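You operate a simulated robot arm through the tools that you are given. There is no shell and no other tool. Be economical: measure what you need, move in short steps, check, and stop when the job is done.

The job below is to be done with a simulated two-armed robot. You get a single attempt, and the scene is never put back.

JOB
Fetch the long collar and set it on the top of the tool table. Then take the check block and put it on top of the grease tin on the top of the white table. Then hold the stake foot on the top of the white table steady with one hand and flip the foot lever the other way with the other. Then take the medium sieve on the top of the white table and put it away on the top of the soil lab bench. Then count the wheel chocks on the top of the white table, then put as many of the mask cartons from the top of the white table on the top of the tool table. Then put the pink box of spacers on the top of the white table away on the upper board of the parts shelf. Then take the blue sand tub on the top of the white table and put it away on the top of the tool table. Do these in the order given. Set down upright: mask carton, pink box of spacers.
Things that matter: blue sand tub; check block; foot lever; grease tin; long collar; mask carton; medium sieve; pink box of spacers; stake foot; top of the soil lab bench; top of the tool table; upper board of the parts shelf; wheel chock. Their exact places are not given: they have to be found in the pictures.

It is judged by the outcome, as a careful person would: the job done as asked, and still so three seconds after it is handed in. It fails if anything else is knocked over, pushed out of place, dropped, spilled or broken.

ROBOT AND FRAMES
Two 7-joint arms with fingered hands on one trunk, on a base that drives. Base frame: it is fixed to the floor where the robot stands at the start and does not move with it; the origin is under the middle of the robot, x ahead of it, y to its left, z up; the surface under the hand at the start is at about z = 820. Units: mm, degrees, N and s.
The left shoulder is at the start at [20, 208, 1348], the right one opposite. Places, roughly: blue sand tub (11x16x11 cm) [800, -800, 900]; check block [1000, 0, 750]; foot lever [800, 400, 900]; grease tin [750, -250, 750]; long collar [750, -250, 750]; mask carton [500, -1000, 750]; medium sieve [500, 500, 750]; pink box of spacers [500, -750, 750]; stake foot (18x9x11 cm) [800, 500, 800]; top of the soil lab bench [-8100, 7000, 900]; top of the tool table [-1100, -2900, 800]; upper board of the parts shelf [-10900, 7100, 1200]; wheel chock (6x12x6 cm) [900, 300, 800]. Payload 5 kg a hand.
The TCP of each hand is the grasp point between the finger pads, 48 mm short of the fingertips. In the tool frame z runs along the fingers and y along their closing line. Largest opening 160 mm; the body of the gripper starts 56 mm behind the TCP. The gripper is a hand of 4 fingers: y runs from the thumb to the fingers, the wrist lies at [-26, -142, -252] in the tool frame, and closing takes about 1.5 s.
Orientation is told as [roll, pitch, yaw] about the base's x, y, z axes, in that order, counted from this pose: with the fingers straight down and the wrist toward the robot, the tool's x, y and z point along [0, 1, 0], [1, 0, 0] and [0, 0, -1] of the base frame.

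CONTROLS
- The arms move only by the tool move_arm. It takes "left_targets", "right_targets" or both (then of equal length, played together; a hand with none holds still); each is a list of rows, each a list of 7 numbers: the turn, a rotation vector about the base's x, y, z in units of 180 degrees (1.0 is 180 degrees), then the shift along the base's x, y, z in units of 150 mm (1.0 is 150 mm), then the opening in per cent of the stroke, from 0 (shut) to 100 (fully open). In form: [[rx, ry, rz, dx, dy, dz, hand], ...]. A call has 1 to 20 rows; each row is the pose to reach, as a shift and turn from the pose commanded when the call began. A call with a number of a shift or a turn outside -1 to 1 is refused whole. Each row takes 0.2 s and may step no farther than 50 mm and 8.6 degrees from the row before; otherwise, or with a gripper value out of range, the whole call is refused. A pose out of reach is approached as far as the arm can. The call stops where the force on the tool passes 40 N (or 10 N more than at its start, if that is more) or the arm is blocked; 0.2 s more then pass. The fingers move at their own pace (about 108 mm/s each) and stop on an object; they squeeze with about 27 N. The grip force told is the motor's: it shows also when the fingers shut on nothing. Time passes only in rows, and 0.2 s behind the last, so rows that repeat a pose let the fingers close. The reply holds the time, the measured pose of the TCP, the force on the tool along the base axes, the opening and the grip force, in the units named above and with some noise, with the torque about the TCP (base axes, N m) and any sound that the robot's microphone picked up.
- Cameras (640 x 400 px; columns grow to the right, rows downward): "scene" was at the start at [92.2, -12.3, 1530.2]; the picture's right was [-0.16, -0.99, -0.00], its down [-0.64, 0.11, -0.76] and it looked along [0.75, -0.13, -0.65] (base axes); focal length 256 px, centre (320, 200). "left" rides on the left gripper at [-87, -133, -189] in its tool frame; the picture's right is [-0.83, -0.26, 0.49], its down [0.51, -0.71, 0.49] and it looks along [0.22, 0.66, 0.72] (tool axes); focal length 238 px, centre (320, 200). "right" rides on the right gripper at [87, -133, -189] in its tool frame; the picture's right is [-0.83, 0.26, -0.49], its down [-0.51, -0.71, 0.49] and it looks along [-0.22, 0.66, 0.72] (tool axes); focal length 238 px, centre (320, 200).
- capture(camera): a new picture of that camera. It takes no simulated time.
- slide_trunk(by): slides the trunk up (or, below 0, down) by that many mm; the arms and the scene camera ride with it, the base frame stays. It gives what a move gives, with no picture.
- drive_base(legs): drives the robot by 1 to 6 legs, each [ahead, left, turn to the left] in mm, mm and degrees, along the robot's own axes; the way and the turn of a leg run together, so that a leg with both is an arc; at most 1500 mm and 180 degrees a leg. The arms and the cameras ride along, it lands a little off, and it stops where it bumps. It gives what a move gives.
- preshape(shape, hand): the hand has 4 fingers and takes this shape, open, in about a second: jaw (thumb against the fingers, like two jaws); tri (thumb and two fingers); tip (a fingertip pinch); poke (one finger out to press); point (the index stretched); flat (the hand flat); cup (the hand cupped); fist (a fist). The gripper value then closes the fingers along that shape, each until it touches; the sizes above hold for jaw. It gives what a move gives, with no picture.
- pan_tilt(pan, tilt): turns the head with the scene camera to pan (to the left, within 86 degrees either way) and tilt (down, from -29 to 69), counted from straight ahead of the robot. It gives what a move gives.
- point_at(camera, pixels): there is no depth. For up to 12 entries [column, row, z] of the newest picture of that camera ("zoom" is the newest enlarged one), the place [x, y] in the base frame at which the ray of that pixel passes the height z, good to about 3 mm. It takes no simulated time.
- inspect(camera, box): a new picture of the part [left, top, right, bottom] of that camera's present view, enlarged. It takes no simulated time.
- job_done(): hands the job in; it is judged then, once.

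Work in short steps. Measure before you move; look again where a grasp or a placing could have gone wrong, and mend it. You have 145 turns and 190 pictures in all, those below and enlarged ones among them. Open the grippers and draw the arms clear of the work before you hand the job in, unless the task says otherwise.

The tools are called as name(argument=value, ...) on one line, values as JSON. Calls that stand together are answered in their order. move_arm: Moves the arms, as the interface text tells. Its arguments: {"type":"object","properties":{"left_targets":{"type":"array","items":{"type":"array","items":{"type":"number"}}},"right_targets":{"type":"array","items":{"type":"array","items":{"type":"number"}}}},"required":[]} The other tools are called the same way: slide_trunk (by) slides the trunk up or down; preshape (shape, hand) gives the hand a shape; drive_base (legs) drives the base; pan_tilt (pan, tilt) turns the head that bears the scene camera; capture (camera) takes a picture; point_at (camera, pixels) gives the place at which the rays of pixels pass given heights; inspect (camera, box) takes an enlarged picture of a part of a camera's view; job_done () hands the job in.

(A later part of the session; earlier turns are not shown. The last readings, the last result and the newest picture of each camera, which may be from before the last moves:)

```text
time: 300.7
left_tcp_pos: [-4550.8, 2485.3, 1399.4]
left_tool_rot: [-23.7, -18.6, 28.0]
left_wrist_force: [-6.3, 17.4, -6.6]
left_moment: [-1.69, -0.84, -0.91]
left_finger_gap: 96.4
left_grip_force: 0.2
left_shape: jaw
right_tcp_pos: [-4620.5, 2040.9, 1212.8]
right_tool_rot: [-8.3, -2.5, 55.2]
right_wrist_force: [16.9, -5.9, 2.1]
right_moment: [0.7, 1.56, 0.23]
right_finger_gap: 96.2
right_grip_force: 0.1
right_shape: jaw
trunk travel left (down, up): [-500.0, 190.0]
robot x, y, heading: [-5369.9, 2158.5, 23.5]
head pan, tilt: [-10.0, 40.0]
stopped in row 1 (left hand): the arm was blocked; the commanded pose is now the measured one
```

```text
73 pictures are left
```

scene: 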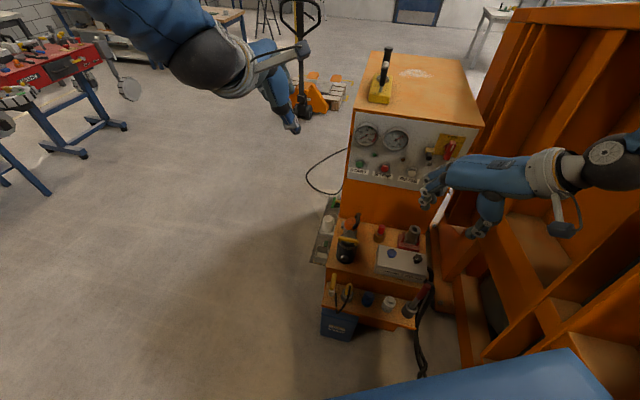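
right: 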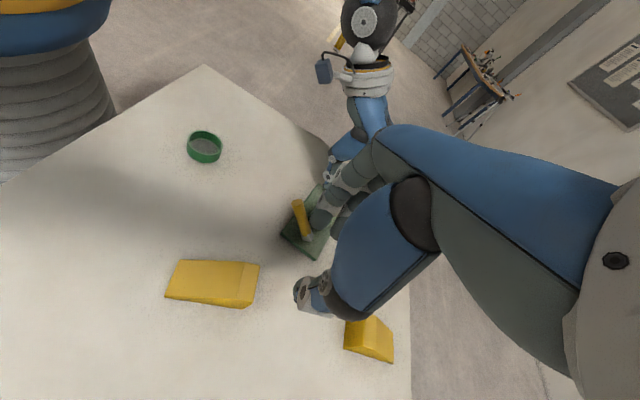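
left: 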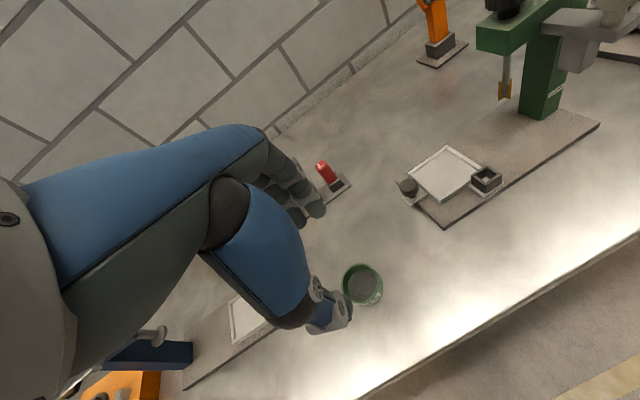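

The left arm reports blocked and drifts upward. I'll look to the left and right for what touches.

pan_tilt(pan=-75, tilt=40)

capture(camera="scene")

pan_tilt(pan=60, tilt=35)

capture(camera="scene")

```text
time: 302.1
left_tcp_pos: [-4580.1, 2479.5, 1395.1]
left_tool_rot: [-21.4, -18.9, 27.7]
left_wrist_force: [-0.1, -0.3, 1.0]
left_moment: [-0.02, -0.02, 0.01]
left_finger_gap: 96.0
left_grip_force: 0.0
left_shape: jaw
right_tcp_pos: [-4637.2, 2048.2, 1215.2]
right_tool_rot: [-6.4, -1.9, 56.2]
right_wrist_force: [-0.4, -0.3, 0.1]
right_moment: [0.02, -0.01, 0.02]
right_finger_gap: 96.2
right_grip_force: 0.1
right_shape: jaw
trunk travel left (down, up): [-500.0, 190.0]
robot x, y, heading: [-5365.1, 2150.4, 25.4]
head pan, tilt: [-75.0, 40.0]
```

```text
72 pictures are left
```

scene: 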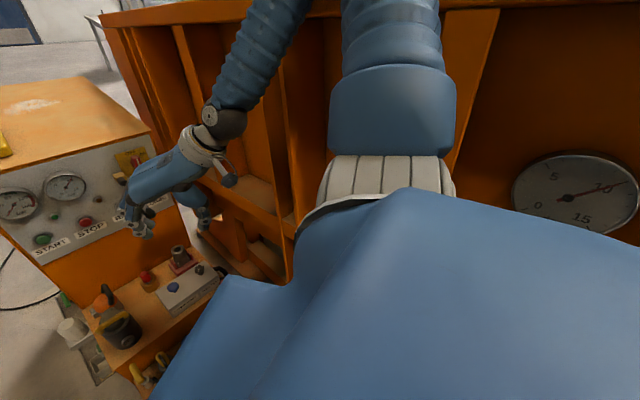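

```text
time: 304.3
left_tcp_pos: [-4579.2, 2479.4, 1395.8]
left_tool_rot: [-21.5, -19.0, 27.7]
left_wrist_force: [0.6, -0.7, -0.6]
left_moment: [0.03, -0.01, 0.05]
left_finger_gap: 96.1
left_grip_force: 0.1
left_shape: jaw
right_tcp_pos: [-4636.8, 2047.4, 1215.8]
right_tool_rot: [-6.4, -1.8, 56.2]
right_wrist_force: [-0.4, 0.2, -0.3]
right_moment: [-0.01, -0.04, -0.04]
right_finger_gap: 96.1
right_grip_force: 0.1
right_shape: jaw
trunk travel left (down, up): [-500.0, 190.0]
robot x, y, heading: [-5363.6, 2151.6, 25.4]
head pan, tilt: [60.0, 35.0]
```

```text
71 pictures are left
```

scene: 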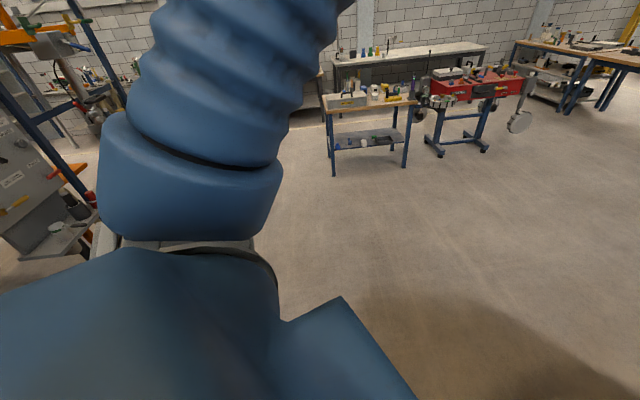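

All forces are calm now. The robot's right side faces the bin, and the left is open. I'll try a small pure move to the left.

drive_base(legs=[[0, 120, 0]])

```text
time: 305.0
left_tcp_pos: [-4706.5, 2435.9, 1541.9]
left_tool_rot: [-34.1, -30.2, 40.4]
left_wrist_force: [-2.0, 3.5, -3.7]
left_moment: [-0.31, -0.47, -0.22]
left_finger_gap: 95.9
left_grip_force: 0.0
left_shape: jaw
right_tcp_pos: [-4680.5, 2028.1, 1166.9]
right_tool_rot: [-16.4, -0.2, 67.9]
right_wrist_force: [-1.4, -1.5, -1.4]
right_moment: [0.19, -0.23, -0.02]
right_finger_gap: 95.9
right_grip_force: 0.1
right_shape: jaw
trunk travel left (down, up): [-500.0, 190.0]
robot x, y, heading: [-5343.9, 2155.7, 30.5]
head pan, tilt: [60.0, 35.0]
stopped in leg 1: the robot was blocked; the commanded pose is now the measured one
```

It's still stuck, with the heading creeping left. I'll try straight back along world -x, pulling the right hand out of the corner.

drive_base(legs=[[-100, 60, 0]])

pan_tilt(pan=-40, tilt=40)

capture(camera="scene")

```text
time: 305.7
left_tcp_pos: [-4848.3, 2403.7, 1472.3]
left_tool_rot: [-34.6, -22.7, 47.7]
left_wrist_force: [-1.7, 2.6, -0.2]
left_moment: [-0.12, -0.06, -0.07]
left_finger_gap: 96.3
left_grip_force: 0.1
left_shape: jaw
right_tcp_pos: [-4665.1, 1982.2, 1155.9]
right_tool_rot: [-28.2, 0.0, 73.7]
right_wrist_force: [-2.7, 1.0, -1.8]
right_moment: [-0.22, -0.12, -0.04]
right_finger_gap: 96.4
right_grip_force: 0.1
right_shape: jaw
trunk travel left (down, up): [-500.0, 190.0]
robot x, y, heading: [-5332.8, 2156.1, 34.1]
head pan, tilt: [60.0, 35.0]
stopped in leg 1: the robot was blocked; the commanded pose is now the measured one
```

```text
time: 307.5
left_tcp_pos: [-4847.5, 2405.8, 1472.1]
left_tool_rot: [-34.3, -22.3, 47.4]
left_wrist_force: [1.0, -0.2, 0.4]
left_moment: [0.01, 0.07, -0.01]
left_finger_gap: 95.9
left_grip_force: 0.1
left_shape: jaw
right_tcp_pos: [-4668.1, 1981.4, 1154.3]
right_tool_rot: [-27.8, 0.2, 73.4]
right_wrist_force: [-0.3, 0.6, -1.3]
right_moment: [-0.07, 0.05, 0.01]
right_finger_gap: 96.0
right_grip_force: 0.1
right_shape: jaw
trunk travel left (down, up): [-500.0, 190.0]
robot x, y, heading: [-5338.5, 2153.9, 34.2]
head pan, tilt: [-40.0, 40.0]
```

```text
70 pictures are left
```

scene: 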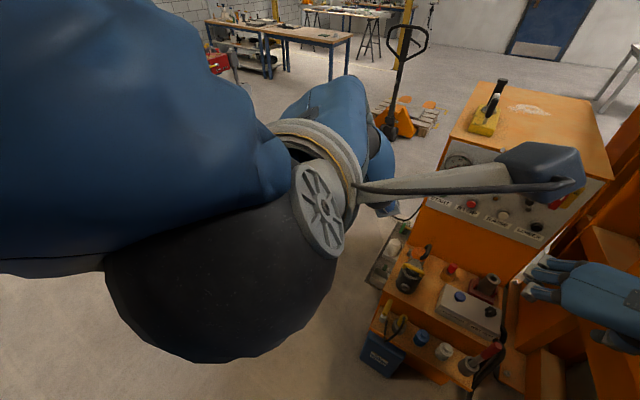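

Each push left turns the robot CCW, as if the right elbow were hooked over the bin rim behind. I'll raise the trunk fully to lift the elbow clear.

slide_trunk(by=190)

pan_tilt(pan=-86, tilt=20)

capture(camera="scene")

```text
time: 307.8
left_tcp_pos: [-4853.3, 2469.1, 1468.0]
left_tool_rot: [-37.2, -21.5, 63.1]
left_wrist_force: [-2.6, 0.6, -1.3]
left_moment: [-0.09, -0.23, 0.02]
left_finger_gap: 95.9
left_grip_force: 0.1
left_shape: jaw
right_tcp_pos: [-4655.7, 1961.2, 1165.1]
right_tool_rot: [-32.9, -1.5, 75.0]
right_wrist_force: [-0.2, 4.1, 0.3]
right_moment: [-0.34, -0.05, -0.09]
right_finger_gap: 96.1
right_grip_force: 0.0
right_shape: jaw
trunk travel left (down, up): [-501.0, 189.0]
robot x, y, heading: [-5329.4, 2149.8, 35.2]
head pan, tilt: [-40.0, 40.0]
stopped: the arm was blocked; the commanded pose is now the measured one
```

```text
time: 308.9
left_tcp_pos: [-4855.5, 2467.2, 1473.3]
left_tool_rot: [-37.8, -21.3, 63.1]
left_wrist_force: [0.3, 0.4, 0.4]
left_moment: [0.01, -0.02, 0.02]
left_finger_gap: 95.8
left_grip_force: 0.0
left_shape: jaw
right_tcp_pos: [-4658.3, 1962.2, 1163.0]
right_tool_rot: [-32.6, -1.2, 75.0]
right_wrist_force: [-0.6, 0.3, -0.5]
right_moment: [-0.01, -0.04, -0.01]
right_finger_gap: 96.1
right_grip_force: 0.2
right_shape: jaw
trunk travel left (down, up): [-501.0, 189.0]
robot x, y, heading: [-5334.0, 2150.0, 35.5]
head pan, tilt: [-85.9, 20.0]
```

```text
69 pictures are left
```

scene: 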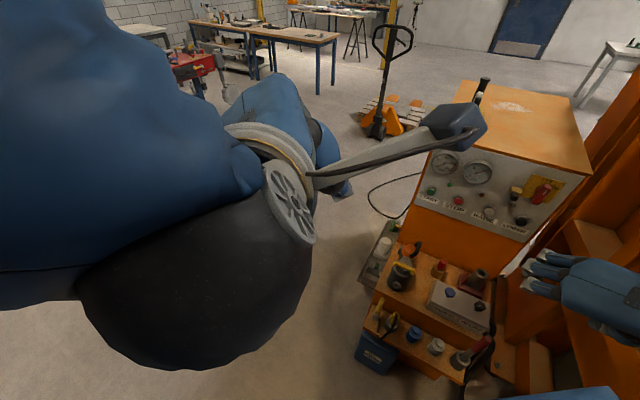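

The left arm now sits in front of the head, so it may be what is blocking. I'll move only the left hand outward (+y) gently.

move_arm(left_targets=[[0, 0, 0, 0, 0.1, 0, 60], [0, 0, 0, 0, 0.25, 0, 60], [0, 0, 0, 0.1, 0.4, 0, 60], [0, 0, 0, 0.2, 0.6, 0, 60], [0, 0, 0, 0.3, 0.8, 0, 60]])

```text
time: 309.3
left_tcp_pos: [-4873.1, 2491.9, 1480.0]
left_tool_rot: [-41.7, -20.4, 75.6]
left_wrist_force: [-3.5, 10.6, 3.6]
left_moment: [-0.56, 0.01, -0.87]
left_finger_gap: 96.1
left_grip_force: 0.1
left_shape: jaw
left hand out of reach, approached as far as the arm can: row 1
right_tcp_pos: [-4648.4, 1948.9, 1178.9]
right_tool_rot: [-36.8, -3.4, 77.6]
right_wrist_force: [4.8, 5.8, -2.9]
right_moment: [-0.62, 0.4, -0.23]
right_finger_gap: 96.0
right_grip_force: 0.1
right_shape: jaw
trunk travel left (down, up): [-501.0, 189.0]
robot x, y, heading: [-5321.8, 2147.4, 37.4]
head pan, tilt: [-85.9, 20.0]
stopped in row 1 (left hand): the arm was blocked; the commanded pose is now the measured one
```

Each call lets the arms settle a bit further before stopping. I'll command a pure hold for both hands to let them relax into position.

move_arm(left_targets=[[0, 0, 0, 0, 0, 0, 60], [0, 0, 0, 0, 0, 0, 60], [0, 0, 0, 0, 0, 0, 60], [0, 0, 0, 0, 0, 0, 60], [0, 0, 0, 0, 0, 0, 60]], right_targets=[[0, 0, 0, 0, 0, 0, 60], [0, 0, 0, 0, 0, 0, 60], [0, 0, 0, 0, 0, 0, 60], [0, 0, 0, 0, 0, 0, 60], [0, 0, 0, 0, 0, 0, 60]])

capture(camera="scene")

capture(camera="right")

capture(camera="left")

```text
time: 309.6
left_tcp_pos: [-4894.8, 2494.0, 1490.8]
left_tool_rot: [-46.3, -19.2, 84.6]
left_wrist_force: [11.1, -9.8, 0.0]
left_moment: [0.57, 0.45, 0.8]
left_finger_gap: 96.0
left_grip_force: 0.1
left_shape: jaw
right_tcp_pos: [-4655.2, 1946.6, 1190.2]
right_tool_rot: [-39.6, -5.6, 80.3]
right_wrist_force: [5.2, -9.1, -7.9]
right_moment: [0.44, 0.2, 0.25]
right_finger_gap: 95.9
right_grip_force: 0.0
right_shape: jaw
trunk travel left (down, up): [-501.0, 189.0]
robot x, y, heading: [-5316.4, 2147.4, 38.9]
head pan, tilt: [-85.9, 20.0]
stopped in row 1 (left hand): the arm was blocked; the commanded pose is now the measured one
```

```text
68 pictures are left
```

scene: 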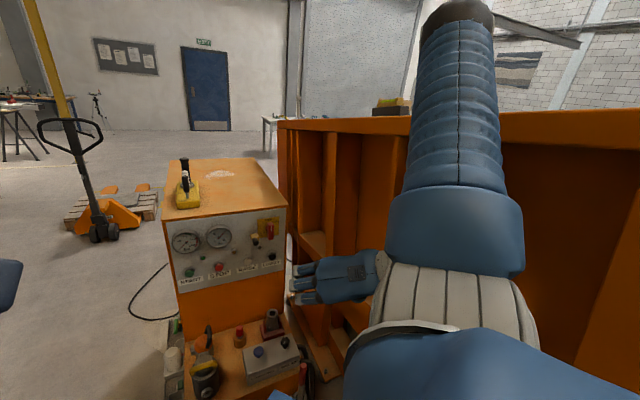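

```text
67 pictures are left
```

right: 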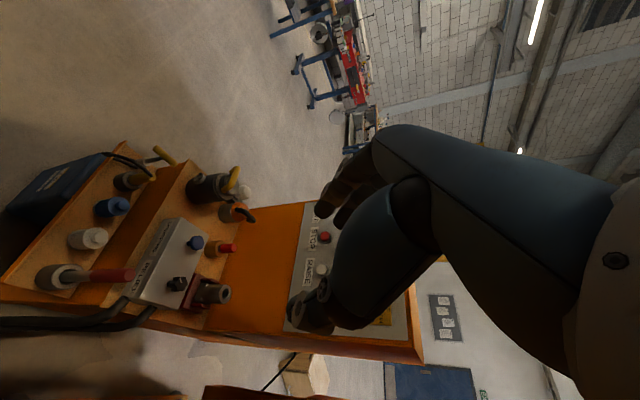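

```text
66 pictures are left
```

left: 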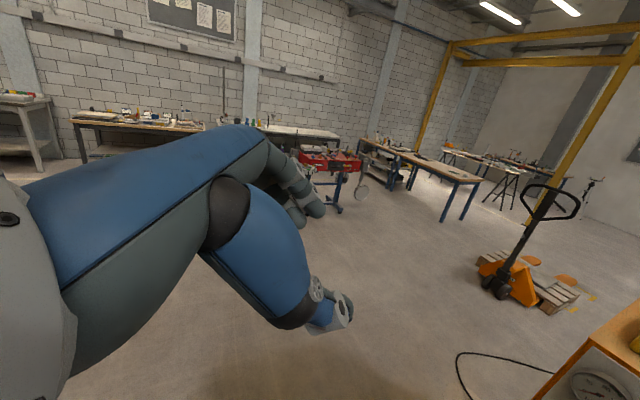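

I'll measure where the bin wall, ribs and console are relative to the robot at (-5316,2147).

point_at(camera="scene", pixels=[[335, 380, 0], [300, 345, 0], [165, 395, 0], [180, 320, 500], [285, 290, 900], [600, 380, 600], [390, 135, 1500], [590, 125, 1500], [290, 130, 1500]])

pan_tilt(pan=-86, tilt=60)

capture(camera="scene")

```text
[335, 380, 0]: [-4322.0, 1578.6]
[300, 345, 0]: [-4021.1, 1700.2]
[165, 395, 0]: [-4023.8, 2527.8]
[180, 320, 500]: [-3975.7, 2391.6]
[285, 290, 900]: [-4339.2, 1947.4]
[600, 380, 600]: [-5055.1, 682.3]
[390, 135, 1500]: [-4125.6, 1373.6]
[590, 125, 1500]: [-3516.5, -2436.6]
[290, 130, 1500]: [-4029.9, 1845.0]
```

```text
time: 310.7
left_tcp_pos: [-4900.4, 2478.0, 1494.1]
left_tool_rot: [-46.5, -19.0, 83.2]
left_wrist_force: [1.1, 0.6, -0.2]
left_moment: [0.01, 0.06, -0.04]
left_finger_gap: 96.0
left_grip_force: 0.1
left_shape: jaw
right_tcp_pos: [-4657.6, 1950.7, 1188.7]
right_tool_rot: [-39.6, -5.8, 80.9]
right_wrist_force: [-0.7, -0.5, 0.1]
right_moment: [-0.03, -0.01, -0.01]
right_finger_gap: 96.2
right_grip_force: 0.0
right_shape: jaw
trunk travel left (down, up): [-501.0, 189.0]
robot x, y, heading: [-5318.1, 2145.2, 39.9]
head pan, tilt: [-85.9, 60.0]
```

```text
65 pictures are left
```

scene: 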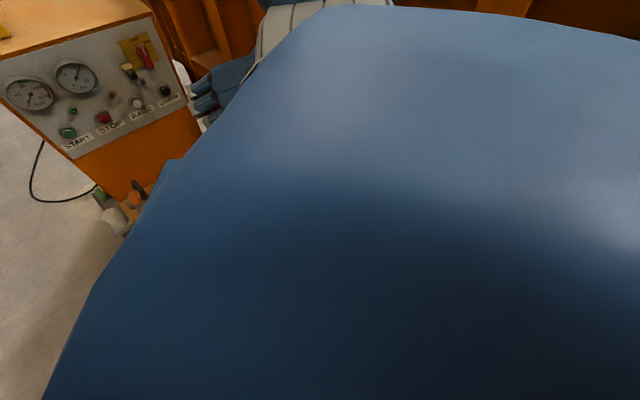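

I'll try a small turn to the left in place, which is the direction it gives way.

drive_base(legs=[[0, 0, 12]])

drive_base(legs=[[100, 60, 0]])

```text
time: 311.4
left_tcp_pos: [-5012.3, 2594.0, 1528.5]
left_tool_rot: [-56.5, -17.8, 116.5]
left_wrist_force: [-7.9, 5.2, 2.0]
left_moment: [-0.28, -0.18, -0.84]
left_finger_gap: 96.0
left_grip_force: 0.1
left_shape: jaw
right_tcp_pos: [-4699.9, 1991.3, 1195.8]
right_tool_rot: [-44.6, -13.6, 90.5]
right_wrist_force: [9.1, 12.8, -0.8]
right_moment: [-1.11, 0.79, -0.32]
right_finger_gap: 96.1
right_grip_force: 0.1
right_shape: jaw
trunk travel left (down, up): [-501.0, 189.0]
robot x, y, heading: [-5298.0, 2160.3, 45.5]
head pan, tilt: [-85.9, 60.0]
stopped in leg 1: the robot was blocked; the commanded pose is now the measured one
```

```text
time: 312.1
left_tcp_pos: [-5181.5, 2641.7, 1542.8]
left_tool_rot: [-63.1, -14.3, 145.3]
left_wrist_force: [-8.0, 9.8, -1.3]
left_moment: [-0.05, -0.22, -1.01]
left_finger_gap: 95.8
left_grip_force: 0.1
left_shape: jaw
right_tcp_pos: [-4781.0, 1995.1, 1192.6]
right_tool_rot: [-50.0, -20.2, 103.8]
right_wrist_force: [4.8, 11.9, -1.4]
right_moment: [-1.08, 0.56, -0.17]
right_finger_gap: 95.8
right_grip_force: 0.0
right_shape: jaw
trunk travel left (down, up): [-501.0, 189.0]
robot x, y, heading: [-5271.5, 2210.2, 52.5]
head pan, tilt: [-85.9, 60.0]
stopped in leg 1: the robot was blocked; the commanded pose is now the measured one
```

It's moving a little (+27,+50 mm). I'll keep nudging northward.

drive_base(legs=[[160, 120, 0]])

drive_base(legs=[[160, 100, 0]])

pan_tilt(pan=0, tilt=30)

capture(camera="scene")

```text
time: 312.9
left_tcp_pos: [-5198.5, 2598.7, 1547.1]
left_tool_rot: [-62.4, -15.4, 145.1]
left_wrist_force: [0.2, -2.9, 1.4]
left_moment: [0.0, 0.08, 0.15]
left_finger_gap: 96.2
left_grip_force: 0.0
left_shape: jaw
right_tcp_pos: [-4762.6, 1992.5, 1193.7]
right_tool_rot: [-51.2, -21.2, 102.7]
right_wrist_force: [0.2, -4.7, -1.5]
right_moment: [0.39, -0.07, 0.33]
right_finger_gap: 96.1
right_grip_force: 0.1
right_shape: jaw
trunk travel left (down, up): [-501.0, 189.0]
robot x, y, heading: [-5265.5, 2228.6, 53.8]
head pan, tilt: [-85.9, 60.0]
stopped in leg 1: the robot was blocked; the commanded pose is now the measured one
```

```text
time: 314.4
left_tcp_pos: [-5180.6, 2787.6, 1547.9]
left_tool_rot: [-62.4, -15.4, 144.8]
left_wrist_force: [0.7, 0.0, -0.9]
left_moment: [0.03, -0.01, 0.02]
left_finger_gap: 96.0
left_grip_force: 0.0
left_shape: jaw
right_tcp_pos: [-4748.2, 2176.3, 1192.5]
right_tool_rot: [-51.3, -21.2, 102.3]
right_wrist_force: [0.2, 1.0, -0.3]
right_moment: [0.0, 0.02, -0.01]
right_finger_gap: 96.1
right_grip_force: 0.1
right_shape: jaw
trunk travel left (down, up): [-501.0, 189.0]
robot x, y, heading: [-5246.4, 2418.0, 53.7]
head pan, tilt: [-85.9, 60.0]
```

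```text
time: 316.0
left_tcp_pos: [-5182.7, 2789.6, 1547.1]
left_tool_rot: [-62.3, -15.7, 145.3]
left_wrist_force: [0.1, 1.0, 0.3]
left_moment: [-0.03, -0.01, -0.02]
left_finger_gap: 96.1
left_grip_force: 0.0
left_shape: jaw
right_tcp_pos: [-4747.7, 2177.4, 1192.1]
right_tool_rot: [-51.2, -21.3, 102.4]
right_wrist_force: [-0.5, 0.2, 0.5]
right_moment: [-0.01, 0.04, 0.0]
right_finger_gap: 95.9
right_grip_force: 0.0
right_shape: jaw
trunk travel left (down, up): [-501.0, 189.0]
robot x, y, heading: [-5247.5, 2419.2, 53.5]
head pan, tilt: [0.0, 30.0]
```

```text
64 pictures are left
```

scene: 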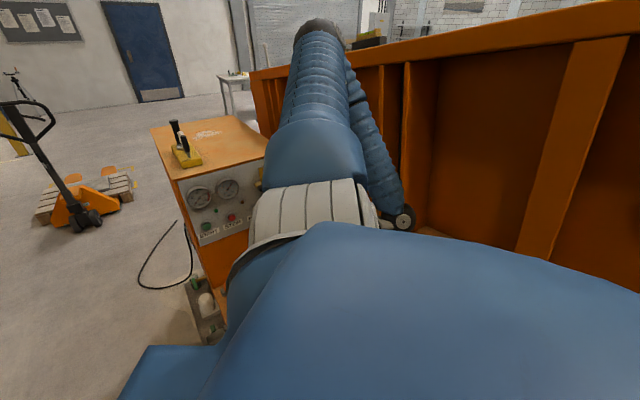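

Free now; the last leg ran fully. I'll continue north to open floor.

drive_base(legs=[[960, 680, 0], [0, 0, -53.5]])

pan_tilt(pan=-55, tilt=25)

capture(camera="scene")

```text
time: 324.4
left_tcp_pos: [-4895.6, 3759.5, 1547.1]
left_tool_rot: [-62.4, -15.6, 92.1]
left_wrist_force: [0.1, 0.9, 0.1]
left_moment: [0.0, 0.01, -0.01]
left_finger_gap: 96.0
left_grip_force: 0.0
left_shape: jaw
right_tcp_pos: [-5122.9, 3044.5, 1192.7]
right_tool_rot: [-51.2, -21.3, 49.2]
right_wrist_force: [0.2, -1.1, -0.8]
right_moment: [-0.01, 0.0, -0.01]
right_finger_gap: 96.2
right_grip_force: 0.1
right_shape: jaw
trunk travel left (down, up): [-501.0, 189.0]
robot x, y, heading: [-5228.3, 3587.9, 0.7]
head pan, tilt: [0.0, 30.0]
```

```text
time: 325.6
left_tcp_pos: [-4894.7, 3760.1, 1546.5]
left_tool_rot: [-62.3, -15.7, 92.1]
left_wrist_force: [-0.7, 0.2, 0.1]
left_moment: [-0.02, 0.0, 0.02]
left_finger_gap: 96.1
left_grip_force: 0.0
left_shape: jaw
right_tcp_pos: [-5121.3, 3044.1, 1194.0]
right_tool_rot: [-51.2, -21.2, 49.1]
right_wrist_force: [0.2, 0.0, 0.1]
right_moment: [0.02, -0.01, -0.03]
right_finger_gap: 96.0
right_grip_force: 0.1
right_shape: jaw
trunk travel left (down, up): [-501.0, 189.0]
robot x, y, heading: [-5232.8, 3587.9, 0.6]
head pan, tilt: [-55.0, 25.0]
```

```text
63 pictures are left
```

scene: 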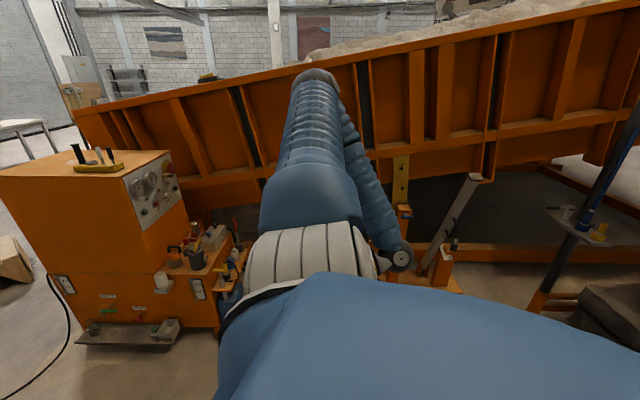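

Clear of the machine, and everything there looks undisturbed. I'll now restore both hands to fingers-down, with computed rotations back to zero and extending forward.

move_arm(left_targets=[[0.0152, 0.0252, -0.0314, 0.077, 0, -0.077, 100], [0.0305, 0.0503, -0.0628, 0.154, 0, -0.154, 100], [0.0457, 0.0755, -0.0942, 0.231, 0, -0.231, 100], [0.0609, 0.1006, -0.1255, 0.308, 0, -0.308, 100], [0.0762, 0.1258, -0.1569, 0.385, 0, -0.385, 100], [0.0914, 0.1509, -0.1883, 0.462, 0, -0.462, 100], [0.1066, 0.1761, -0.2197, 0.538, 0, -0.538, 100], [0.1218, 0.2012, -0.2511, 0.615, 0, -0.615, 100], [0.1371, 0.2264, -0.2825, 0.692, 0, -0.692, 100], [0.1523, 0.2515, -0.3138, 0.769, 0, -0.769, 100], [0.1675, 0.2767, -0.3452, 0.846, 0, -0.846, 100], [0.1828, 0.3018, -0.3766, 0.923, 0, -0.923, 100], [0.198, 0.327, -0.408, 1, 0, -1, 100]], right_targets=[[0.0164, 0.017, -0.0153, 0.077, 0, 0, 100], [0.0328, 0.034, -0.0306, 0.154, 0, 0, 100], [0.0492, 0.051, -0.0459, 0.231, 0, 0, 100], [0.0655, 0.068, -0.0612, 0.308, 0, 0, 100], [0.0819, 0.085, -0.0765, 0.385, 0, 0, 100], [0.0983, 0.102, -0.0918, 0.462, 0, 0, 100], [0.1147, 0.119, -0.1072, 0.538, 0, 0, 100], [0.1311, 0.136, -0.1225, 0.615, 0, 0, 100], [0.1475, 0.153, -0.1378, 0.692, 0, 0, 100], [0.1638, 0.17, -0.1531, 0.769, 0, 0, 100], [0.1802, 0.187, -0.1684, 0.846, 0, 0, 100], [0.1966, 0.204, -0.1837, 0.923, 0, 0, 100], [0.213, 0.221, -0.199, 1, 0, 0, 100]])

```text
time: 328.4
left_tcp_pos: [-4740.7, 3760.5, 1398.4]
left_tool_rot: [-0.1, 0.2, -0.2]
left_wrist_force: [1.4, 0.2, -0.4]
left_moment: [-0.04, 0.13, -0.04]
left_finger_gap: 159.8
left_grip_force: 0.0
left_shape: jaw
left hand out of reach, approached as far as the arm can: row 1, 2, 3, 4, 5, 6, 7, 8, 9, 10, 11
right_tcp_pos: [-4962.4, 3014.8, 1186.6]
right_tool_rot: [0.3, 0.2, 0.1]
right_wrist_force: [1.1, 0.0, -0.5]
right_moment: [-0.04, 0.1, 0.03]
right_finger_gap: 159.9
right_grip_force: 0.0
right_shape: jaw
right hand out of reach, approached as far as the arm can: row 4, 5, 6, 7, 8, 9, 10, 11, 12, 13
trunk travel left (down, up): [-501.0, 189.0]
robot x, y, heading: [-5227.0, 3590.8, 0.5]
head pan, tilt: [-55.0, 25.0]
```

Both hands are level again. I'll extend them to working poses.

move_arm(left_targets=[[0, 0, 0, 0.2, 0, -0.2, 100], [0, 0, 0, 0.4, 0, -0.4, 100], [0, 0, 0, 0.6, 0, -0.6, 100], [0, 0, 0, 0.8, 0, -0.8, 100], [0, 0, 0, 1, 0, -1, 100]], right_targets=[[0, 0, 0, 0.2, 0.2, 0, 100], [0, 0, 0, 0.4, 0.4, 0, 100], [0, 0, 0, 0.6, 0.6, 0, 100], [0, 0, 0, 0.8, 0.8, 0, 100], [0, 0, 0, 1, 1, 0, 100]])

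move_arm(left_targets=[[0, 0, 0, 0, 0.1, -0.1, 100], [0, 0, 0, 0, 0.2, -0.2, 100], [0, 0, 0, 0, 0.3, -0.3, 100], [0, 0, 0, 0, 0.3, -0.4, 100], [0, 0, 0, 0, 0.3, -0.5, 100]], right_targets=[[0, 0, 0, 0.2, 0.1, 0, 100], [0, 0, 0, 0.4, 0.2, 0, 100], [0, 0, 0, 0.6, 0.3, 0, 100], [0, 0, 0, 0.8, 0.4, 0, 100], [0, 0, 0, 1, 0.5, 0, 100]])

drive_base(legs=[[0, 340, -0.5], [1499, 0, 0], [1499, 0, 0], [1499, 0, 0], [530, 0, 0]])

```text
time: 329.6
left_tcp_pos: [-4593.0, 3761.0, 1247.7]
left_tool_rot: [-0.1, 0.2, 0.0]
left_wrist_force: [0.4, 0.5, -0.3]
left_moment: [-0.1, 0.11, -0.03]
left_finger_gap: 159.8
left_grip_force: 0.1
left_shape: jaw
right_tcp_pos: [-4786.5, 3153.1, 1179.2]
right_tool_rot: [0.2, 0.3, 0.2]
right_wrist_force: [1.2, -0.4, 0.5]
right_moment: [-0.09, 0.11, -0.02]
right_finger_gap: 159.6
right_grip_force: 0.1
right_shape: jaw
right hand out of reach, approached as far as the arm can: row 1, 2, 3, 4, 5
trunk travel left (down, up): [-501.0, 189.0]
robot x, y, heading: [-5230.3, 3593.9, 0.5]
head pan, tilt: [-55.0, 25.0]
```

```text
time: 330.8
left_tcp_pos: [-4592.6, 3805.5, 1172.4]
left_tool_rot: [0.0, 0.1, 0.0]
left_wrist_force: [0.7, -0.7, -0.1]
left_moment: [-0.01, 0.06, 0.0]
left_finger_gap: 159.8
left_grip_force: 0.0
left_shape: jaw
right_tcp_pos: [-4638.9, 3227.0, 1180.4]
right_tool_rot: [0.0, 0.1, 0.1]
right_wrist_force: [0.3, -0.6, 0.0]
right_moment: [-0.03, 0.02, 0.01]
right_finger_gap: 160.1
right_grip_force: 0.1
right_shape: jaw
trunk travel left (down, up): [-501.0, 189.0]
robot x, y, heading: [-5226.7, 3589.8, 0.3]
head pan, tilt: [-55.0, 25.0]
```

```text
time: 356.7
left_tcp_pos: [406.1, 4123.3, 1172.0]
left_tool_rot: [0.0, 0.1, 0.1]
left_wrist_force: [1.0, 1.5, -0.9]
left_moment: [-0.03, 0.04, -0.02]
left_finger_gap: 159.7
left_grip_force: 0.1
left_shape: jaw
right_tcp_pos: [362.0, 3544.3, 1182.0]
right_tool_rot: [0.0, 0.0, 0.2]
right_wrist_force: [0.1, -0.9, 0.0]
right_moment: [-0.01, 0.01, 0.0]
right_finger_gap: 160.4
right_grip_force: 0.1
right_shape: jaw
trunk travel left (down, up): [-501.0, 189.0]
robot x, y, heading: [-228.5, 3903.6, 0.3]
head pan, tilt: [-55.0, 25.0]
```

Back in the east lane. I'll strafe south to the cartons and take pictures there.

drive_base(legs=[[0, -1499, 0], [0, -1499, 0], [0, -1499, 0], [0, -220, -0.3]])

pan_tilt(pan=0, tilt=45)

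capture(camera="scene")

inspect(camera="scene", box=[180, 140, 500, 300])

```text
time: 358.1
left_tcp_pos: [407.0, 4083.9, 1170.9]
left_tool_rot: [0.5, -0.1, 2.3]
left_wrist_force: [-7.4, 21.2, 4.3]
left_moment: [-0.61, -0.63, 2.58]
left_finger_gap: 159.7
left_grip_force: 0.0
left_shape: jaw
right_tcp_pos: [364.9, 3491.1, 1181.0]
right_tool_rot: [0.0, -0.1, 0.6]
right_wrist_force: [-0.2, -1.8, -0.1]
right_moment: [0.23, 0.02, 0.03]
right_finger_gap: 159.9
right_grip_force: 0.1
right_shape: jaw
trunk travel left (down, up): [-501.0, 189.0]
robot x, y, heading: [-229.4, 3849.1, 0.9]
head pan, tilt: [-55.0, 25.0]
stopped in leg 1: the force on the tool passed its limit at 49 N (the readings are from after the stop); the commanded pose is now the measured one
```

```text
time: 359.4
left_tcp_pos: [406.0, 4082.6, 1172.8]
left_tool_rot: [0.2, -0.1, 1.7]
left_wrist_force: [-8.6, 26.1, 2.4]
left_moment: [-0.91, -0.64, 2.67]
left_finger_gap: 159.8
left_grip_force: 0.0
left_shape: jaw
right_tcp_pos: [363.4, 3494.0, 1182.9]
right_tool_rot: [-0.1, -0.1, 0.5]
right_wrist_force: [-0.2, 0.6, 1.5]
right_moment: [-0.02, -0.02, -0.01]
right_finger_gap: 160.0
right_grip_force: 0.1
right_shape: jaw
trunk travel left (down, up): [-501.0, 189.0]
robot x, y, heading: [-230.8, 3853.0, 0.8]
head pan, tilt: [0.0, 45.0]
```

```text
62 pictures are left
```

scene: 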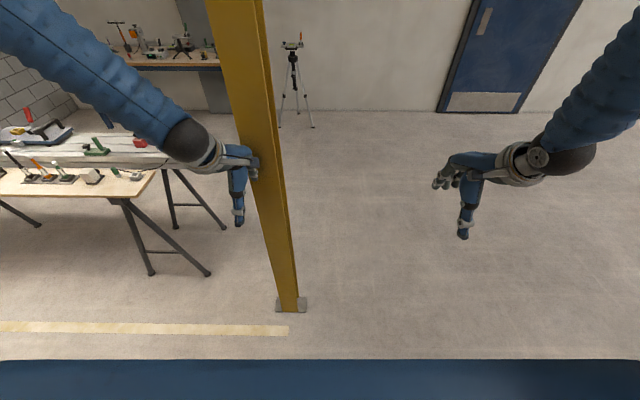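

```text
2.00 times, centred on (340, 220) of scene
```

zoom: 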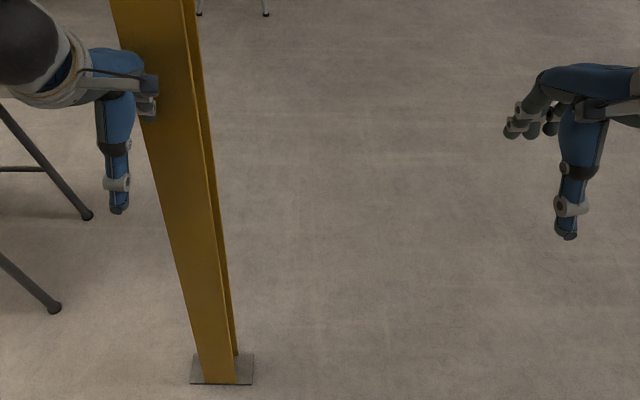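

The left wrist camera touched a fixed yellow post. I'll step off it, back up, turn south and pass with the hands clear of the post.

drive_base(legs=[[0, 60, 0], [-300, 0, 0], [0, 0, -90.8], [0, 250, 0], [1499, 0, 0], [1499, 0, 0]])

```text
time: 381.1
left_tcp_pos: [-80.4, 314.3, 1173.0]
left_tool_rot: [0.3, 0.1, -89.5]
left_wrist_force: [0.4, -0.1, 0.4]
left_moment: [0.0, -0.01, 0.0]
left_finger_gap: 159.8
left_grip_force: 0.2
left_shape: jaw
right_tcp_pos: [-667.0, 367.1, 1183.1]
right_tool_rot: [0.0, 0.1, -90.5]
right_wrist_force: [-0.1, 0.6, -0.8]
right_moment: [0.03, 0.01, 0.02]
right_finger_gap: 159.9
right_grip_force: 0.0
right_shape: jaw
trunk travel left (down, up): [-501.0, 189.0]
robot x, y, heading: [-296.5, 953.4, -90.4]
head pan, tilt: [0.0, 45.0]
```

Past the post. I'll continue south, turn to the table and look at the cartons.

drive_base(legs=[[1499, 0, 0], [270, 0, 0], [0, 0, 90.4], [130, 0, 0]])

capture(camera="scene")

inspect(camera="scene", box=[200, 140, 500, 330])

```text
time: 390.8
left_tcp_pos: [-0.9, -1424.0, 1171.5]
left_tool_rot: [0.3, -0.1, -83.0]
left_wrist_force: [-0.1, 0.1, 0.1]
left_moment: [0.0, 0.0, 0.0]
left_finger_gap: 160.1
left_grip_force: 0.0
left_shape: jaw
right_tcp_pos: [-599.6, -1435.0, 1178.8]
right_tool_rot: [-0.2, 0.4, -84.9]
right_wrist_force: [-3.7, -1.6, -2.8]
right_moment: [0.16, -0.39, -0.04]
right_finger_gap: 159.7
right_grip_force: 0.0
right_shape: jaw
trunk travel left (down, up): [-501.0, 189.0]
robot x, y, heading: [-290.3, -811.5, -83.7]
head pan, tilt: [0.0, 45.0]
stopped in leg 3: the force on the tool passed its limit at 60 N (the readings are from after the stop); the commanded pose is now the measured one
```

```text
60 pictures are left
```

scene: 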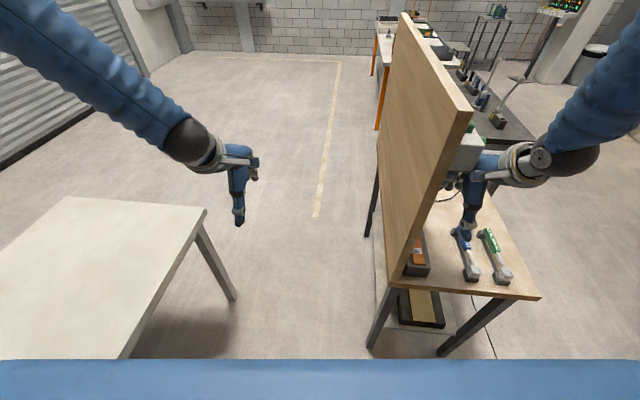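

```text
2.11 times, centred on (350, 235) of scene
```

zoom: 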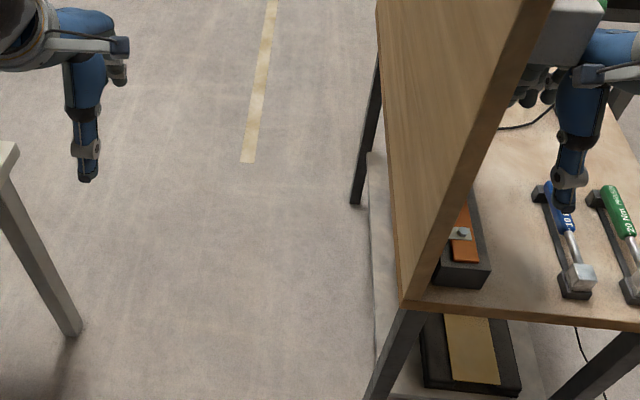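

The right hand touched the board box on the wooden table while turning. I'll reverse straight out north, turn there, then strafe to the cartons.

drive_base(legs=[[-750, 0, 0], [0, 0, 83.7], [0, -760, 0], [100, 0, 0]])

capture(camera="scene")

inspect(camera="scene", box=[180, 120, 500, 320])

```text
time: 402.8
left_tcp_pos: [350.1, -627.1, 1172.0]
left_tool_rot: [0.3, 0.0, -1.4]
left_wrist_force: [1.1, -0.3, -0.6]
left_moment: [0.02, 0.04, -0.01]
left_finger_gap: 159.8
left_grip_force: 0.1
left_shape: jaw
right_tcp_pos: [273.6, -1218.8, 1179.7]
right_tool_rot: [-0.1, 0.5, -3.2]
right_wrist_force: [1.3, -0.1, -1.4]
right_moment: [0.02, 0.08, 0.01]
right_finger_gap: 160.2
right_grip_force: 0.0
right_shape: jaw
trunk travel left (down, up): [-501.0, 189.0]
robot x, y, heading: [-294.9, -820.4, -2.2]
head pan, tilt: [0.0, 45.0]
```

```text
58 pictures are left
```

scene: 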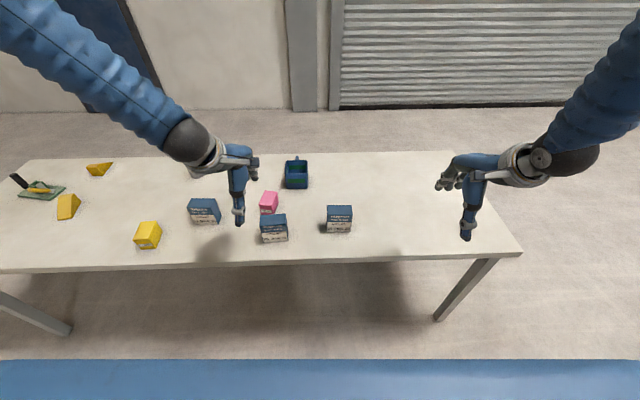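

```text
2.00 times, centred on (340, 220) of scene
```

zoom: 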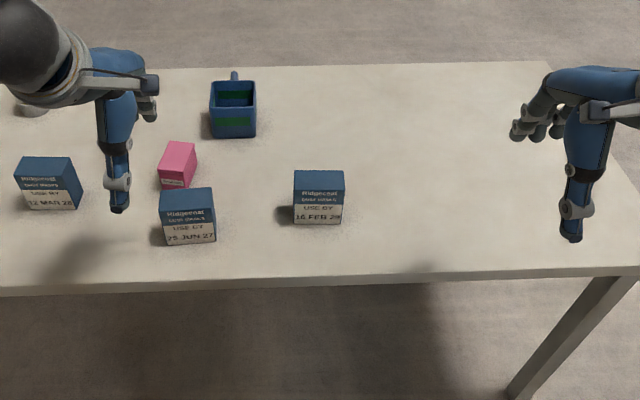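

Cartons read "12 MAR 28", "25 JUN 27" and "16 FEB 2?". I'll zoom in on the third and measure all three.

point_at(camera="zoom", pixels=[[165, 245, 820], [217, 241, 820], [160, 192, 895], [211, 188, 895], [163, 212, 895], [216, 209, 895], [293, 222, 820], [342, 225, 820], [296, 171, 895], [343, 172, 895], [26, 210, 820], [78, 208, 820]])

inspect(camera="scene", box=[310, 190, 370, 245])

```text
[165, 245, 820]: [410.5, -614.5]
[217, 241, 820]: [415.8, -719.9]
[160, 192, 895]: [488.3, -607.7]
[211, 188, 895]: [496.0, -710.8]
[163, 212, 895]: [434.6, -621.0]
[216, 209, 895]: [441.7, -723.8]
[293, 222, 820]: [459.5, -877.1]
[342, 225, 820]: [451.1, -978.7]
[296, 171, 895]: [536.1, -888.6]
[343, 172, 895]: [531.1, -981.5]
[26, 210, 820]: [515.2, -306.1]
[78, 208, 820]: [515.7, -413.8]
```

```text
7.27 times, centred on (340, 218) of scene
```

zoom: 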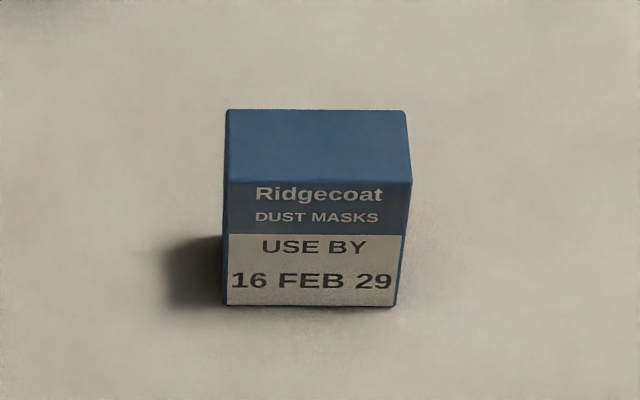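

The use-by dates are 25 JUN 27, 12 MAR 28 and 16 FEB 29, and there are two wheel chocks, so two cartons go. I'll take the two with the earliest dates, at (541,-360) and (439,-667), one in each hand.

drive_base(legs=[[0, 0, 2.2], [165, 307, 0]])

move_arm(left_targets=[[0, 0, 0, 0.05, -0.1, 0, 80], [0, 0, 0, 0.1, -0.2, 0, 60], [0, 0, 0, 0.15, -0.3, 0, 50], [0, 0, 0, 0.22, -0.43, 0, 50], [0, 0, 0, 0.22, -0.43, 0, 50]], right_targets=[[0, 0, 0.003, -0.02, 0.2, 0, 80], [0, 0, 0.006, -0.04, 0.4, 0, 60], [0, 0, 0.01, -0.06, 0.6, 0, 50], [0, 0, 0.016, -0.09, 0.8, 0, 50], [0, 0, 0.016, -0.09, 1, 0, 50]])

slide_trunk(by=-120)

capture(camera="left")

capture(camera="right")

```text
time: 405.5
left_tcp_pos: [512.3, -305.2, 1171.8]
left_tool_rot: [0.3, -0.1, 0.4]
left_wrist_force: [0.2, 0.7, 0.3]
left_moment: [-0.02, -0.01, 0.01]
left_finger_gap: 159.6
left_grip_force: 0.0
left_shape: jaw
right_tcp_pos: [453.2, -899.4, 1180.4]
right_tool_rot: [-0.3, 0.3, -1.5]
right_wrist_force: [0.2, 0.1, 0.1]
right_moment: [-0.03, 0.03, 0.04]
right_finger_gap: 159.8
right_grip_force: 0.1
right_shape: jaw
trunk travel left (down, up): [-501.0, 189.0]
robot x, y, heading: [-128.7, -522.3, -0.5]
head pan, tilt: [0.0, 45.0]
```

```text
time: 406.7
left_tcp_pos: [545.1, -367.2, 1170.7]
left_tool_rot: [0.1, -0.1, 0.5]
left_wrist_force: [0.9, 2.6, -1.1]
left_moment: [-0.24, 0.0, -0.04]
left_finger_gap: 80.4
left_grip_force: 0.1
left_shape: jaw
right_tcp_pos: [439.7, -746.0, 1180.8]
right_tool_rot: [-0.3, 0.4, 1.5]
right_wrist_force: [-0.3, 1.3, 0.7]
right_moment: [-0.16, 0.0, -0.08]
right_finger_gap: 80.7
right_grip_force: 0.1
right_shape: jaw
trunk travel left (down, up): [-501.0, 189.0]
robot x, y, heading: [-130.3, -520.7, -0.3]
head pan, tilt: [0.0, 45.0]
```

```text
time: 408.2
left_tcp_pos: [545.0, -369.2, 1052.4]
left_tool_rot: [0.2, -0.1, 0.3]
left_wrist_force: [0.0, -0.8, -0.3]
left_moment: [0.0, 0.01, 0.02]
left_finger_gap: 80.6
left_grip_force: 0.1
left_shape: jaw
right_tcp_pos: [440.6, -748.6, 1061.0]
right_tool_rot: [-0.2, 0.5, 1.4]
right_wrist_force: [-0.9, 1.1, 0.2]
right_moment: [0.0, 0.02, 0.01]
right_finger_gap: 80.5
right_grip_force: 0.1
right_shape: jaw
trunk travel left (down, up): [-381.0, 309.0]
robot x, y, heading: [-127.0, -520.5, -0.4]
head pan, tilt: [0.0, 45.0]
```

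```text
55 pictures are left
```

left: 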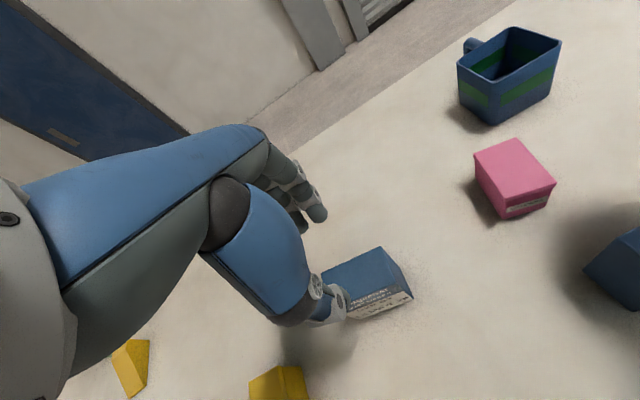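

```text
54 pictures are left
```

right: 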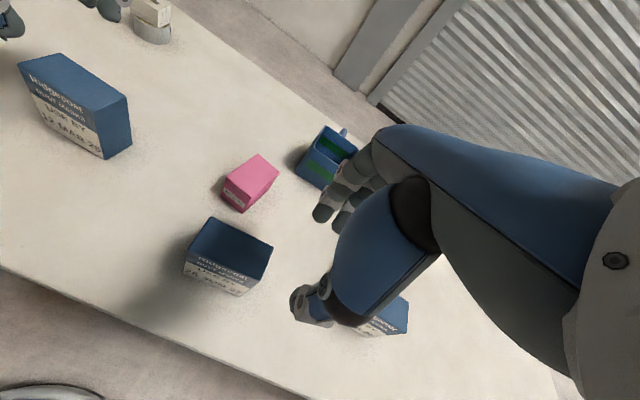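

I'll measure the carton tops from these views at z≈918.

point_at(camera="right", pixels=[[212, 217, 918], [273, 248, 918], [258, 281, 918], [188, 262, 918], [242, 296, 820], [186, 277, 820], [73, 55, 918], [132, 97, 918], [103, 131, 918], [20, 65, 918]])

point_at(camera="left", pixels=[[382, 246, 918], [403, 282, 918], [413, 299, 820], [392, 255, 870], [345, 309, 918]])

```text
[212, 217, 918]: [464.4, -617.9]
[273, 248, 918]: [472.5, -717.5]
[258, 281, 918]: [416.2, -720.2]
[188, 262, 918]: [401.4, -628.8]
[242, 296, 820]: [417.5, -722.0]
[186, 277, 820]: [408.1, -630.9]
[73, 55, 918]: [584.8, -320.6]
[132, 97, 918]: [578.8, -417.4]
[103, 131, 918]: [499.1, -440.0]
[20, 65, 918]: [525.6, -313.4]
```

```text
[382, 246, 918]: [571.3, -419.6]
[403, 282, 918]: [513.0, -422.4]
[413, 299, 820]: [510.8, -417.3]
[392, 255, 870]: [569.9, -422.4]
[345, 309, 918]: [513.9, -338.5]
```

Carton centres are (542,-366) and (440,-670), tops at 918. I'll align both hands, lower 150 and close.

move_arm(right_targets=[[0, 0, 0.006, 0, 0.2, 0, 50], [0, 0, 0.012, 0, 0.4, 0, 50], [0, 0, 0.014, 0, 0.52, 0, 50], [0, 0, 0.014, 0, 0.52, -0.25, 50], [0, 0, 0.014, 0, 0.52, -0.5, 50], [0, 0, 0.014, 0, 0.52, -0.75, 50], [0, 0, 0.014, 0, 0.52, -1, 50], [0, 0, 0.014, 0, 0.52, -1, 25], [0, 0, 0.014, 0, 0.52, -1, 0], [0, 0, 0.014, 0, 0.52, -1, 0], [0, 0, 0.014, 0, 0.52, -1, 0], [0, 0, 0.014, 0, 0.52, -1, 0]], left_targets=[[0, 0, 0, -0.02, 0.02, 0, 50], [0, 0, 0, -0.02, 0.02, 0, 50], [0, 0, 0, -0.02, 0.02, 0, 50], [0, 0, 0, -0.02, 0.02, -0.25, 50], [0, 0, 0, -0.02, 0.02, -0.5, 50], [0, 0, 0, -0.02, 0.02, -0.75, 50], [0, 0, 0, -0.02, 0.02, -1, 50], [0, 0, 0, -0.02, 0.02, -1, 25], [0, 0, 0, -0.02, 0.02, -1, 0], [0, 0, 0, -0.02, 0.02, -1, 0], [0, 0, 0, -0.02, 0.02, -1, 0], [0, 0, 0, -0.02, 0.02, -1, 0]])

slide_trunk(by=180)

capture(camera="scene")

```text
time: 410.8
left_tcp_pos: [541.2, -365.5, 900.9]
left_tool_rot: [0.4, 0.1, 0.3]
left_wrist_force: [0.1, 1.2, -1.3]
left_moment: [0.0, 0.0, -0.01]
left_finger_gap: 49.1
left_grip_force: 27.0
left_shape: jaw
right_tcp_pos: [441.6, -672.7, 909.1]
right_tool_rot: [-0.2, 0.5, 4.0]
right_wrist_force: [0.3, 0.7, -1.2]
right_moment: [-0.01, -0.01, -0.01]
right_finger_gap: 48.6
right_grip_force: 27.0
right_shape: jaw
trunk travel left (down, up): [-381.0, 309.0]
robot x, y, heading: [-127.6, -519.9, -0.4]
head pan, tilt: [0.0, 45.0]
```

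```text
time: 412.8
left_tcp_pos: [541.0, -365.7, 1081.5]
left_tool_rot: [0.3, 0.0, 0.4]
left_wrist_force: [0.2, -0.3, -1.6]
left_moment: [-0.01, -0.02, 0.0]
left_finger_gap: 49.1
left_grip_force: 27.0
left_shape: jaw
right_tcp_pos: [441.1, -671.8, 1089.4]
right_tool_rot: [-0.2, 0.5, 3.9]
right_wrist_force: [-0.4, -0.1, -1.4]
right_moment: [0.0, 0.0, -0.01]
right_finger_gap: 48.8
right_grip_force: 26.7
right_shape: jaw
trunk travel left (down, up): [-561.0, 129.0]
robot x, y, heading: [-128.7, -520.9, -0.6]
head pan, tilt: [0.0, 45.0]
```

```text
53 pictures are left
```

scene: 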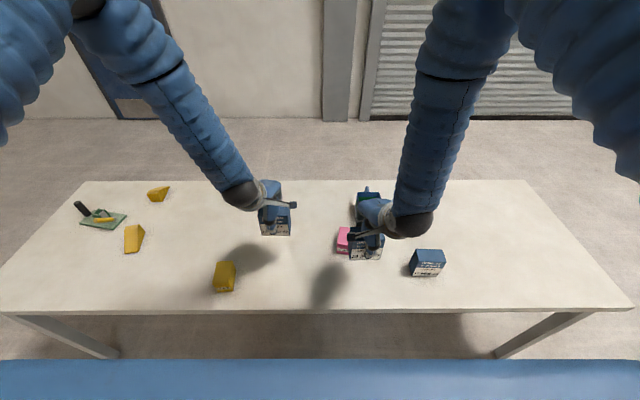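

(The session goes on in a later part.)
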